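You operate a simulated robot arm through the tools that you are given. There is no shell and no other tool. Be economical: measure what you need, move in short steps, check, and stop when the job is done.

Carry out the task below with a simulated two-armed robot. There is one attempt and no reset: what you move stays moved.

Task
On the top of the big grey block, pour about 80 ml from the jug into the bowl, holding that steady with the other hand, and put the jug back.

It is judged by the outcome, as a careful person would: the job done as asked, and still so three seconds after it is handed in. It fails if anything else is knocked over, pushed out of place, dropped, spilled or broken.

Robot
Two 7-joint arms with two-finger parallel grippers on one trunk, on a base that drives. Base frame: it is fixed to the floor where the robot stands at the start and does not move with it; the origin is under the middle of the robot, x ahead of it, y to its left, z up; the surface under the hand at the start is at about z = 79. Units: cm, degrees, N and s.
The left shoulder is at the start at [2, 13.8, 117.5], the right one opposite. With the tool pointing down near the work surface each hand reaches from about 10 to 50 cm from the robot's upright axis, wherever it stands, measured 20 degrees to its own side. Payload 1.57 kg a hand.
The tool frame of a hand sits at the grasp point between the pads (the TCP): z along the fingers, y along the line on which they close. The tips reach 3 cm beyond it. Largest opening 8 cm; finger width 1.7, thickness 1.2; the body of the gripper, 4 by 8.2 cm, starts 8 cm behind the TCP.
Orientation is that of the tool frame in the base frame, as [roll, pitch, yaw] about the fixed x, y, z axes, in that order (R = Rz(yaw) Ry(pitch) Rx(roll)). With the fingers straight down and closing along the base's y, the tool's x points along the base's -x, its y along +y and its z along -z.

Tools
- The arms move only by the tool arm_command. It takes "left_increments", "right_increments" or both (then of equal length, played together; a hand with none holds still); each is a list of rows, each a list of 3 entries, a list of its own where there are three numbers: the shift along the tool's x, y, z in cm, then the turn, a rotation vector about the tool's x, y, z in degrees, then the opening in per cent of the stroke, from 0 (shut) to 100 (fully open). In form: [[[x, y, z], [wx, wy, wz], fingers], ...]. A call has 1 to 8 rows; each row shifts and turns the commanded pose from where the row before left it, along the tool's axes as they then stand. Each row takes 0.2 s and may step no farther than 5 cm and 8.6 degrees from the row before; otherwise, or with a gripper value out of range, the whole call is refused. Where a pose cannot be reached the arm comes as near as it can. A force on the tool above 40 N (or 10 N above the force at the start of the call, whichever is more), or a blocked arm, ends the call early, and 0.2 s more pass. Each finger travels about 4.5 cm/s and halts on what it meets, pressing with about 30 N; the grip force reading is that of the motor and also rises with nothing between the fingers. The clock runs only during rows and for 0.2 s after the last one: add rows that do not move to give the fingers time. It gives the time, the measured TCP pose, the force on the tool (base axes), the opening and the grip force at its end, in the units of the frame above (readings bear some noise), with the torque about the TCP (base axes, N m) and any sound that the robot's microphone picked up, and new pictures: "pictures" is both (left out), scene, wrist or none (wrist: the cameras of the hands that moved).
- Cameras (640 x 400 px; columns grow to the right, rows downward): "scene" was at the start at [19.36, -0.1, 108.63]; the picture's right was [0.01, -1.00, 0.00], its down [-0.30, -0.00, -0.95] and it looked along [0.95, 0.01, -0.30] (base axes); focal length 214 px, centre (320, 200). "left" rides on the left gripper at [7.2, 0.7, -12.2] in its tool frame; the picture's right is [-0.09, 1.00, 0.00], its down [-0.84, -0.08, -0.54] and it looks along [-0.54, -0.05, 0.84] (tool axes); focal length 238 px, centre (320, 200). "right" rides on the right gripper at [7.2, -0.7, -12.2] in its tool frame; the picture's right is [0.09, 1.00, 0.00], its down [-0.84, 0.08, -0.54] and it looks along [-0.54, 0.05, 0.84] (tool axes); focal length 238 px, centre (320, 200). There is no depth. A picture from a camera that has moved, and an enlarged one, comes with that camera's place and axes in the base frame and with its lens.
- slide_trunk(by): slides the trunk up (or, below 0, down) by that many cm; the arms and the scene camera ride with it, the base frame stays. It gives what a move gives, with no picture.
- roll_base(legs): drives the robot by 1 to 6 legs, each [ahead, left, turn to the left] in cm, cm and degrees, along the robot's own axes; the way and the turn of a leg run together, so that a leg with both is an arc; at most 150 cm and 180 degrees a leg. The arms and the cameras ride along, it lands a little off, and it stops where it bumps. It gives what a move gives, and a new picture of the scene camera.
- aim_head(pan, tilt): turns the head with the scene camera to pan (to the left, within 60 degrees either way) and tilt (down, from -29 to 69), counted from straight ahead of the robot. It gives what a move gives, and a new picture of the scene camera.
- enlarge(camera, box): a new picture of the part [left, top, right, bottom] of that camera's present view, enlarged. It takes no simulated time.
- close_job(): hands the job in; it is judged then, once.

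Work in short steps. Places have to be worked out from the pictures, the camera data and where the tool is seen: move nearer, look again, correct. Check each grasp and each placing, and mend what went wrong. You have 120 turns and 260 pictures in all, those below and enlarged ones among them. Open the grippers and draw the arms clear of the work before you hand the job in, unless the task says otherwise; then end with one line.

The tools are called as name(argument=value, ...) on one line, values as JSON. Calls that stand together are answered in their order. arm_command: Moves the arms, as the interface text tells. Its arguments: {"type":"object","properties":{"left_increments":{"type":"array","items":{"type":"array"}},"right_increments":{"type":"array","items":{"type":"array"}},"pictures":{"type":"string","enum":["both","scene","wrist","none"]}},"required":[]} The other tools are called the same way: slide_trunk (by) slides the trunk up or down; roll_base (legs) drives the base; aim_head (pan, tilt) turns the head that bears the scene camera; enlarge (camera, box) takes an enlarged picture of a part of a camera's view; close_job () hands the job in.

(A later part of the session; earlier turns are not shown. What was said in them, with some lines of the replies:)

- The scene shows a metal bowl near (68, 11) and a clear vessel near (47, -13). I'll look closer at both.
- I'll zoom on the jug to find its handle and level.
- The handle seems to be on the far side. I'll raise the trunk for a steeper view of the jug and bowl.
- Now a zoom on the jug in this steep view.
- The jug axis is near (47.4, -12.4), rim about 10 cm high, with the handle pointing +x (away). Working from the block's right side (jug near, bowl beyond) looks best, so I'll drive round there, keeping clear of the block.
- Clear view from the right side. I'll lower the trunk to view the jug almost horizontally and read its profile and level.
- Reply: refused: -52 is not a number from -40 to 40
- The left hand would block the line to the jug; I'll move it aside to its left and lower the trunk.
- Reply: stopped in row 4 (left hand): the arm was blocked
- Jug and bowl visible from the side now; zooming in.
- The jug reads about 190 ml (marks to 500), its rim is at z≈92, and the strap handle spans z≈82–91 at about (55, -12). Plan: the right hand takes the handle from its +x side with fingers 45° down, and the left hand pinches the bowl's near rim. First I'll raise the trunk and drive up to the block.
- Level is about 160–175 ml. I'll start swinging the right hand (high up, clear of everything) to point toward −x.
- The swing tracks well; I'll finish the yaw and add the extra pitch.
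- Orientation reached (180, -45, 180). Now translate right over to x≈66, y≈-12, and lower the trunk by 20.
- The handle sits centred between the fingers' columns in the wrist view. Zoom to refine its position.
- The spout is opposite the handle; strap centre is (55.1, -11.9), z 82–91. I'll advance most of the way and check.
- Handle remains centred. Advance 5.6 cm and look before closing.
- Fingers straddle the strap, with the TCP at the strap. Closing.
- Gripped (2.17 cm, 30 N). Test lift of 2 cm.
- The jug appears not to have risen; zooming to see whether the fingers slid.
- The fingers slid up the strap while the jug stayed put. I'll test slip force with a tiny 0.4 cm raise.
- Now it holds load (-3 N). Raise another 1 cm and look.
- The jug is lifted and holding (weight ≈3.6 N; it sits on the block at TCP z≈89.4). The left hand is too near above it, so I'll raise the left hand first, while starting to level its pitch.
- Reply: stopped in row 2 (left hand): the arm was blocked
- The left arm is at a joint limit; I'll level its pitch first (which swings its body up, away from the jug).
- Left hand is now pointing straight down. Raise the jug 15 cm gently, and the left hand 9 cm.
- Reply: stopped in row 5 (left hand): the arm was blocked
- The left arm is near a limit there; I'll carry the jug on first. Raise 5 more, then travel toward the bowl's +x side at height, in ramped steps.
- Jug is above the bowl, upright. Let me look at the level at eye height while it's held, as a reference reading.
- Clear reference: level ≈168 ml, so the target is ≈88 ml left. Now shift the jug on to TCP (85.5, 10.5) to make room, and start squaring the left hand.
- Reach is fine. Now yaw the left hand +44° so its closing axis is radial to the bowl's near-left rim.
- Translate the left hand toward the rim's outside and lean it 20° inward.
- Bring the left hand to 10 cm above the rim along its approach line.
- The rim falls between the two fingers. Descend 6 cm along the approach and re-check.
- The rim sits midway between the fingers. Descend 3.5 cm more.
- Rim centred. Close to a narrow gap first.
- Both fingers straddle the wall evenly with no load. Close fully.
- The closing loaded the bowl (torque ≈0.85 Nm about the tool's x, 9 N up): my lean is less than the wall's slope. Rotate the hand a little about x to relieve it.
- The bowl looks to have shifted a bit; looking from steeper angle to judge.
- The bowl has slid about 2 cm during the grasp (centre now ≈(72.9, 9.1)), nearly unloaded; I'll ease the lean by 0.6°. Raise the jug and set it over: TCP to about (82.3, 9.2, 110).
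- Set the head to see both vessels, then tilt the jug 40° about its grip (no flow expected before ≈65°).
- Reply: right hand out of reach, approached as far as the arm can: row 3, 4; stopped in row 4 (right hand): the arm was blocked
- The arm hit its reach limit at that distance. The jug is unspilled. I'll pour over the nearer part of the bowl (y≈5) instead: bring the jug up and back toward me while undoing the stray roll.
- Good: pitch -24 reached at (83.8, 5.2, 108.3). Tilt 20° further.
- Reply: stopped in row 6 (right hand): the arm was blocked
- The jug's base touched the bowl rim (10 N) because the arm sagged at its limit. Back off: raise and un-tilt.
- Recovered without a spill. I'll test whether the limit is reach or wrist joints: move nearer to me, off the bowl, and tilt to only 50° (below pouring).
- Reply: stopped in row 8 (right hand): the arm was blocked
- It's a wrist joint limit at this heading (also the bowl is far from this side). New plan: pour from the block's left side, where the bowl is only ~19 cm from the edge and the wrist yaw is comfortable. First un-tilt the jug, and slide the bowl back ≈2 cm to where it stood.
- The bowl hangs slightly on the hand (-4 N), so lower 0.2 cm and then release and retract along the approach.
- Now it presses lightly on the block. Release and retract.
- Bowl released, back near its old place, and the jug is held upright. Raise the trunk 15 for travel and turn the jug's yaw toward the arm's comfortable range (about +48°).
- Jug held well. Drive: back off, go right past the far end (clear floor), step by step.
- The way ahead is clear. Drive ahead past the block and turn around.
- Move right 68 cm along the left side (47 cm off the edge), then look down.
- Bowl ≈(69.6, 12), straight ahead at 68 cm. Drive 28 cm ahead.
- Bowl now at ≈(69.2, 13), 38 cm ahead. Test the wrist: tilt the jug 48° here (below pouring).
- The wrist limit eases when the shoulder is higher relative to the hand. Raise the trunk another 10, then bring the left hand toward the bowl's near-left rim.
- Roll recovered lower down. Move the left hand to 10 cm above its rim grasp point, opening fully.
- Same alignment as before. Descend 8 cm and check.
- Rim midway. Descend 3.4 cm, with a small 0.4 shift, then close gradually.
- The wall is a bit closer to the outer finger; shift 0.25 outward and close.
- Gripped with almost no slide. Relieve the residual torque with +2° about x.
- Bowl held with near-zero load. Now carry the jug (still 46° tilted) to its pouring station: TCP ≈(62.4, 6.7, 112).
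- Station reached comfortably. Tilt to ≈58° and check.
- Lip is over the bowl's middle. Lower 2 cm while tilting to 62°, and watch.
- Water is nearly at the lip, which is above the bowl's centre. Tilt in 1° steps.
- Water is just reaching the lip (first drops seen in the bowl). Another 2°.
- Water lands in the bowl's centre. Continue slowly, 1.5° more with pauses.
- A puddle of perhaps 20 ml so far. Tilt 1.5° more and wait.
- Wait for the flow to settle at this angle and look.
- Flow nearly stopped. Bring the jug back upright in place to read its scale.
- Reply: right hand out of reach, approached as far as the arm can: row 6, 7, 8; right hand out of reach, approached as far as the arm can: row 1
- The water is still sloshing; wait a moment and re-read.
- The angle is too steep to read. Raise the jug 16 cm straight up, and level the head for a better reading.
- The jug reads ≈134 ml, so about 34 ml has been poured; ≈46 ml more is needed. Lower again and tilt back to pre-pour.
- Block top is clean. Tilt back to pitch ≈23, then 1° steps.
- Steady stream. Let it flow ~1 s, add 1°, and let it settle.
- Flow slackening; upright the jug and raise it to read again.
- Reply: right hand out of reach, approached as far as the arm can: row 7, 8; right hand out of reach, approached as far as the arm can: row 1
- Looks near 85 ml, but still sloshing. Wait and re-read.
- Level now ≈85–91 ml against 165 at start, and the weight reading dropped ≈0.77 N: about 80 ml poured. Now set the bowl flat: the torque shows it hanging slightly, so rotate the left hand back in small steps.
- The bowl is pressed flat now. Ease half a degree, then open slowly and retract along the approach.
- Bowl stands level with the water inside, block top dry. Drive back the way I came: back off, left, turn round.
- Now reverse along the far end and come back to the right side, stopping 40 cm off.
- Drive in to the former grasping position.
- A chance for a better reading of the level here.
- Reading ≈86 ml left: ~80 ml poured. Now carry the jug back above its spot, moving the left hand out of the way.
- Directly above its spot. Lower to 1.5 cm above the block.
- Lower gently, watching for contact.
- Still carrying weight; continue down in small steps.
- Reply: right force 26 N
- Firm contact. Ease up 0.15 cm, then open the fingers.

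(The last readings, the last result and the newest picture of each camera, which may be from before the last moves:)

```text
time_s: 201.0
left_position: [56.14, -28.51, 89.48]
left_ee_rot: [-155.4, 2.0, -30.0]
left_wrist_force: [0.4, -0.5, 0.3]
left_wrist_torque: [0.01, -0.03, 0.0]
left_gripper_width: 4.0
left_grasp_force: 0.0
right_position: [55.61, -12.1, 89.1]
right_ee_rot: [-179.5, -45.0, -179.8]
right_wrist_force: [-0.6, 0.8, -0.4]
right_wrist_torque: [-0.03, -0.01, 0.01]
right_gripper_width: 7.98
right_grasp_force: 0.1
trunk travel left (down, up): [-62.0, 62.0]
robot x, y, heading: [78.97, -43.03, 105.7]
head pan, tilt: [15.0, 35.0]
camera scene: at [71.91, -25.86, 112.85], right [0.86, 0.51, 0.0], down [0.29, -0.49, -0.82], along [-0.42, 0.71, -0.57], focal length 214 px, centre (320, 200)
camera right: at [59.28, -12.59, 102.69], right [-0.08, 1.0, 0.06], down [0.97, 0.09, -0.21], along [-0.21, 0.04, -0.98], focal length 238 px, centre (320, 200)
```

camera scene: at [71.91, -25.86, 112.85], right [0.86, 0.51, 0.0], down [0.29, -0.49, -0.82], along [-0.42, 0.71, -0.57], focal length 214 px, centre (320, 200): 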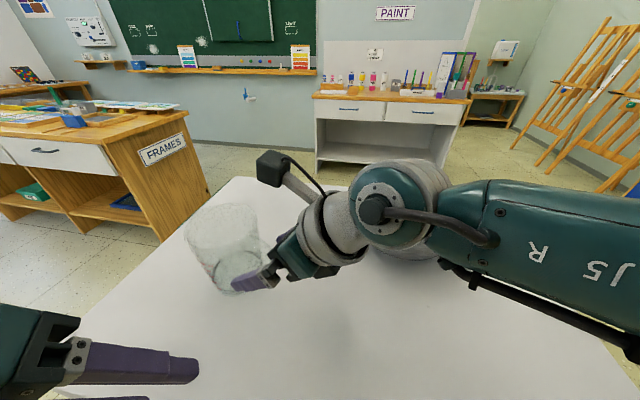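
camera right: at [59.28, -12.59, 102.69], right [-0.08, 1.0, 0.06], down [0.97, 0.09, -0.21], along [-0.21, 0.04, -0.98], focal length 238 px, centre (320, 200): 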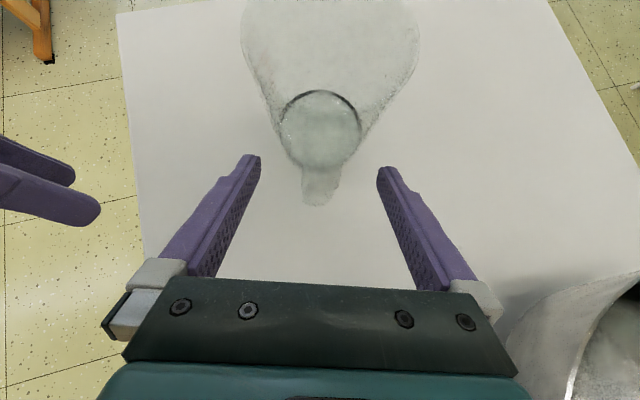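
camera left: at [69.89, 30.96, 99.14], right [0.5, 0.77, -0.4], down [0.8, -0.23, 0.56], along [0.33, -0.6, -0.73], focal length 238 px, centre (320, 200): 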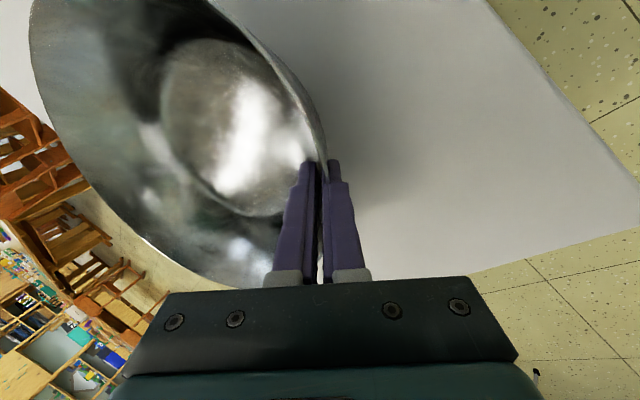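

The jug stands on its spot. Retract along the finger axis, then up.

arm_command(right_increments=[[[0, 0, -1.5], [0, 0, 0], 100], [[0, 0, -3], [0, 0, 0], 100], [[0, 0, -4], [0, 0, 0], 100], [[0, 0, -4], [0, 0, 0], 100], [[2.8, 0, -2.8], [0, 0, 0], 100], [[2.8, 0, -2.8], [0, 0, 0], 100], [[2.8, 0, -2.8], [0, 0, 0], 100], [[2.8, 0, -2.8], [0, 0, 0], 100]], pictures="none")

slide_trunk(by=18)

aim_head(pan=8, tilt=45)

```text
time_s: 202.8
left_position: [56.13, -28.6, 89.47]
left_ee_rot: [-155.3, 1.9, -30.1]
left_wrist_force: [-0.4, 0.7, -0.4]
left_wrist_torque: [0.0, -0.03, 0.0]
left_gripper_width: 4.02
left_grasp_force: 0.0
right_position: [64.34, -12.11, 113.53]
right_ee_rot: [-179.5, -44.8, -179.8]
right_wrist_force: [0.5, 0.6, -0.4]
right_wrist_torque: [0.01, 0.06, -0.01]
right_gripper_width: 8.0
right_grasp_force: 0.0
trunk travel left (down, up): [-62.0, 62.0]
robot x, y, heading: [79.21, -42.49, 105.4]
head pan, tilt: [15.0, 35.0]
```

```text
time_s: 204.8
left_position: [56.23, -28.5, 107.4]
left_ee_rot: [-155.2, 2.0, -29.9]
left_wrist_force: [0.5, -1.1, 0.9]
left_wrist_torque: [0.0, 0.01, -0.01]
left_gripper_width: 4.01
left_grasp_force: 0.1
right_position: [64.4, -11.88, 131.37]
right_ee_rot: [-179.6, -44.9, -179.7]
right_wrist_force: [-0.6, 0.6, 0.2]
right_wrist_torque: [-0.02, 0.02, 0.03]
right_gripper_width: 8.0
right_grasp_force: 0.0
trunk travel left (down, up): [-80.0, 44.0]
robot x, y, heading: [78.96, -42.84, 105.4]
head pan, tilt: [15.0, 35.0]
```

```text
time_s: 205.5
left_position: [56.08, -28.53, 107.41]
left_ee_rot: [-155.2, 1.9, -30.1]
left_wrist_force: [-0.3, -0.8, 0.3]
left_wrist_torque: [0.02, 0.01, 0.0]
left_gripper_width: 3.98
left_grasp_force: 0.2
right_position: [64.49, -11.98, 131.44]
right_ee_rot: [-179.5, -44.9, -179.9]
right_wrist_force: [0.3, 0.2, 0.3]
right_wrist_torque: [0.0, 0.0, 0.01]
right_gripper_width: 7.99
right_grasp_force: 0.1
trunk travel left (down, up): [-80.0, 44.0]
robot x, y, heading: [79.22, -42.54, 105.6]
head pan, tilt: [8.0, 45.0]
camera scene: at [73.13, -25.99, 129.37], right [0.92, 0.4, 0.0], down [0.28, -0.65, -0.71], along [-0.28, 0.65, -0.71], focal length 214 px, centre (320, 200)
```

scene: 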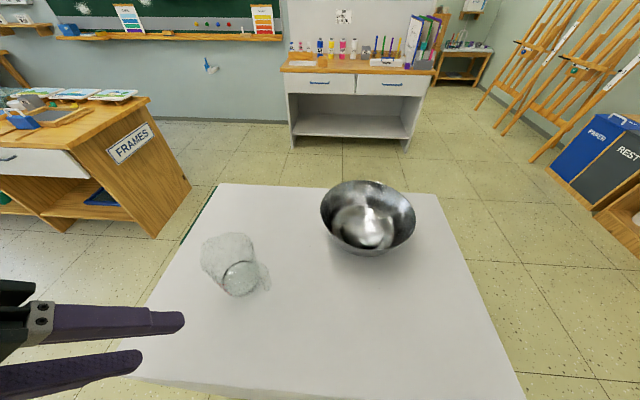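

Jug and bowl both stand, dry block. Open the left hand fully and back the robot away.

arm_command(left_increments=[[[0, 0, 0], [0, 0, 0], 100], [[0, 0, 0], [0, 0, 0], 100], [[0, 0, 0], [0, 0, 0], 100]], pictures="none")

roll_base(legs=[[-40, 0, 0]])

enlarge(camera="scene", box=[180, 80, 440, 260])

```text
time_s: 206.3
left_position: [56.09, -28.43, 107.38]
left_ee_rot: [-155.4, 1.9, -30.0]
left_wrist_force: [0.3, 0.0, 0.7]
left_wrist_torque: [0.01, 0.05, -0.03]
left_gripper_width: 8.0
left_grasp_force: 0.1
right_position: [64.44, -12.02, 131.44]
right_ee_rot: [-179.5, -45.0, -179.8]
right_wrist_force: [0.4, -0.3, -0.6]
right_wrist_torque: [0.01, -0.01, -0.03]
right_gripper_width: 8.0
right_grasp_force: 0.0
trunk travel left (down, up): [-80.0, 44.0]
robot x, y, heading: [79.08, -42.68, 105.4]
head pan, tilt: [8.0, 45.0]
```

```text
time_s: 208.8
left_position: [67.22, -67.92, 107.46]
left_ee_rot: [-155.2, 1.8, -30.0]
left_wrist_force: [0.4, 0.7, 0.5]
left_wrist_torque: [-0.01, 0.0, 0.0]
left_gripper_width: 8.02
left_grasp_force: 0.1
right_position: [75.32, -51.47, 131.49]
right_ee_rot: [-179.6, -45.0, -179.9]
right_wrist_force: [-0.1, 0.2, -0.1]
right_wrist_torque: [0.02, 0.0, 0.03]
right_gripper_width: 7.99
right_grasp_force: 0.2
trunk travel left (down, up): [-80.0, 44.0]
robot x, y, heading: [89.94, -82.55, 105.4]
head pan, tilt: [8.0, 45.0]
camera scene: at [84.14, -65.56, 129.37], right [0.92, 0.4, 0.0], down [0.28, -0.65, -0.71], along [-0.28, 0.65, -0.71], focal length 214 px, centre (320, 200)
```

scene: 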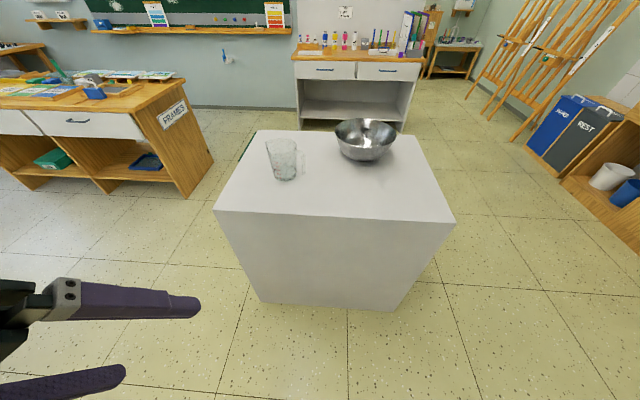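

```text
2.22 times, centred on (310, 170) of scene
camera zoom: at [84.14, -65.56, 129.37], right [0.92, 0.4, 0.0], down [0.28, -0.65, -0.71], along [-0.28, 0.65, -0.71], focal length 477 px, centre (342, 267)
```

zoom: 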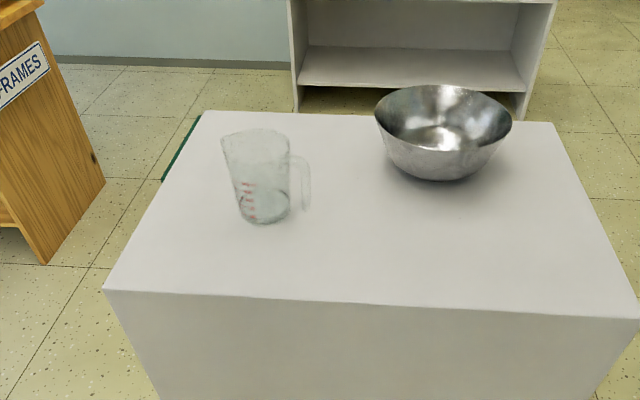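

Everything stands in place, nothing spilled; hands are open and clear. Handing in.

close_job()

```text
The job is handed in.
```

I poured about 80 ml from the jug into the bowl while the left hand held the bowl's rim, and put the jug back on its spot. The jug's scale dropped from about 168 ml to 86 ml. The bowl slid about 2 cm in a first grasp and I moved it back, so it stands within about 2–3 cm of where it was. On an aborted first tilt the jug's base touched the bowl's rim. I saw no spill on the block, and the hands are open and clear.
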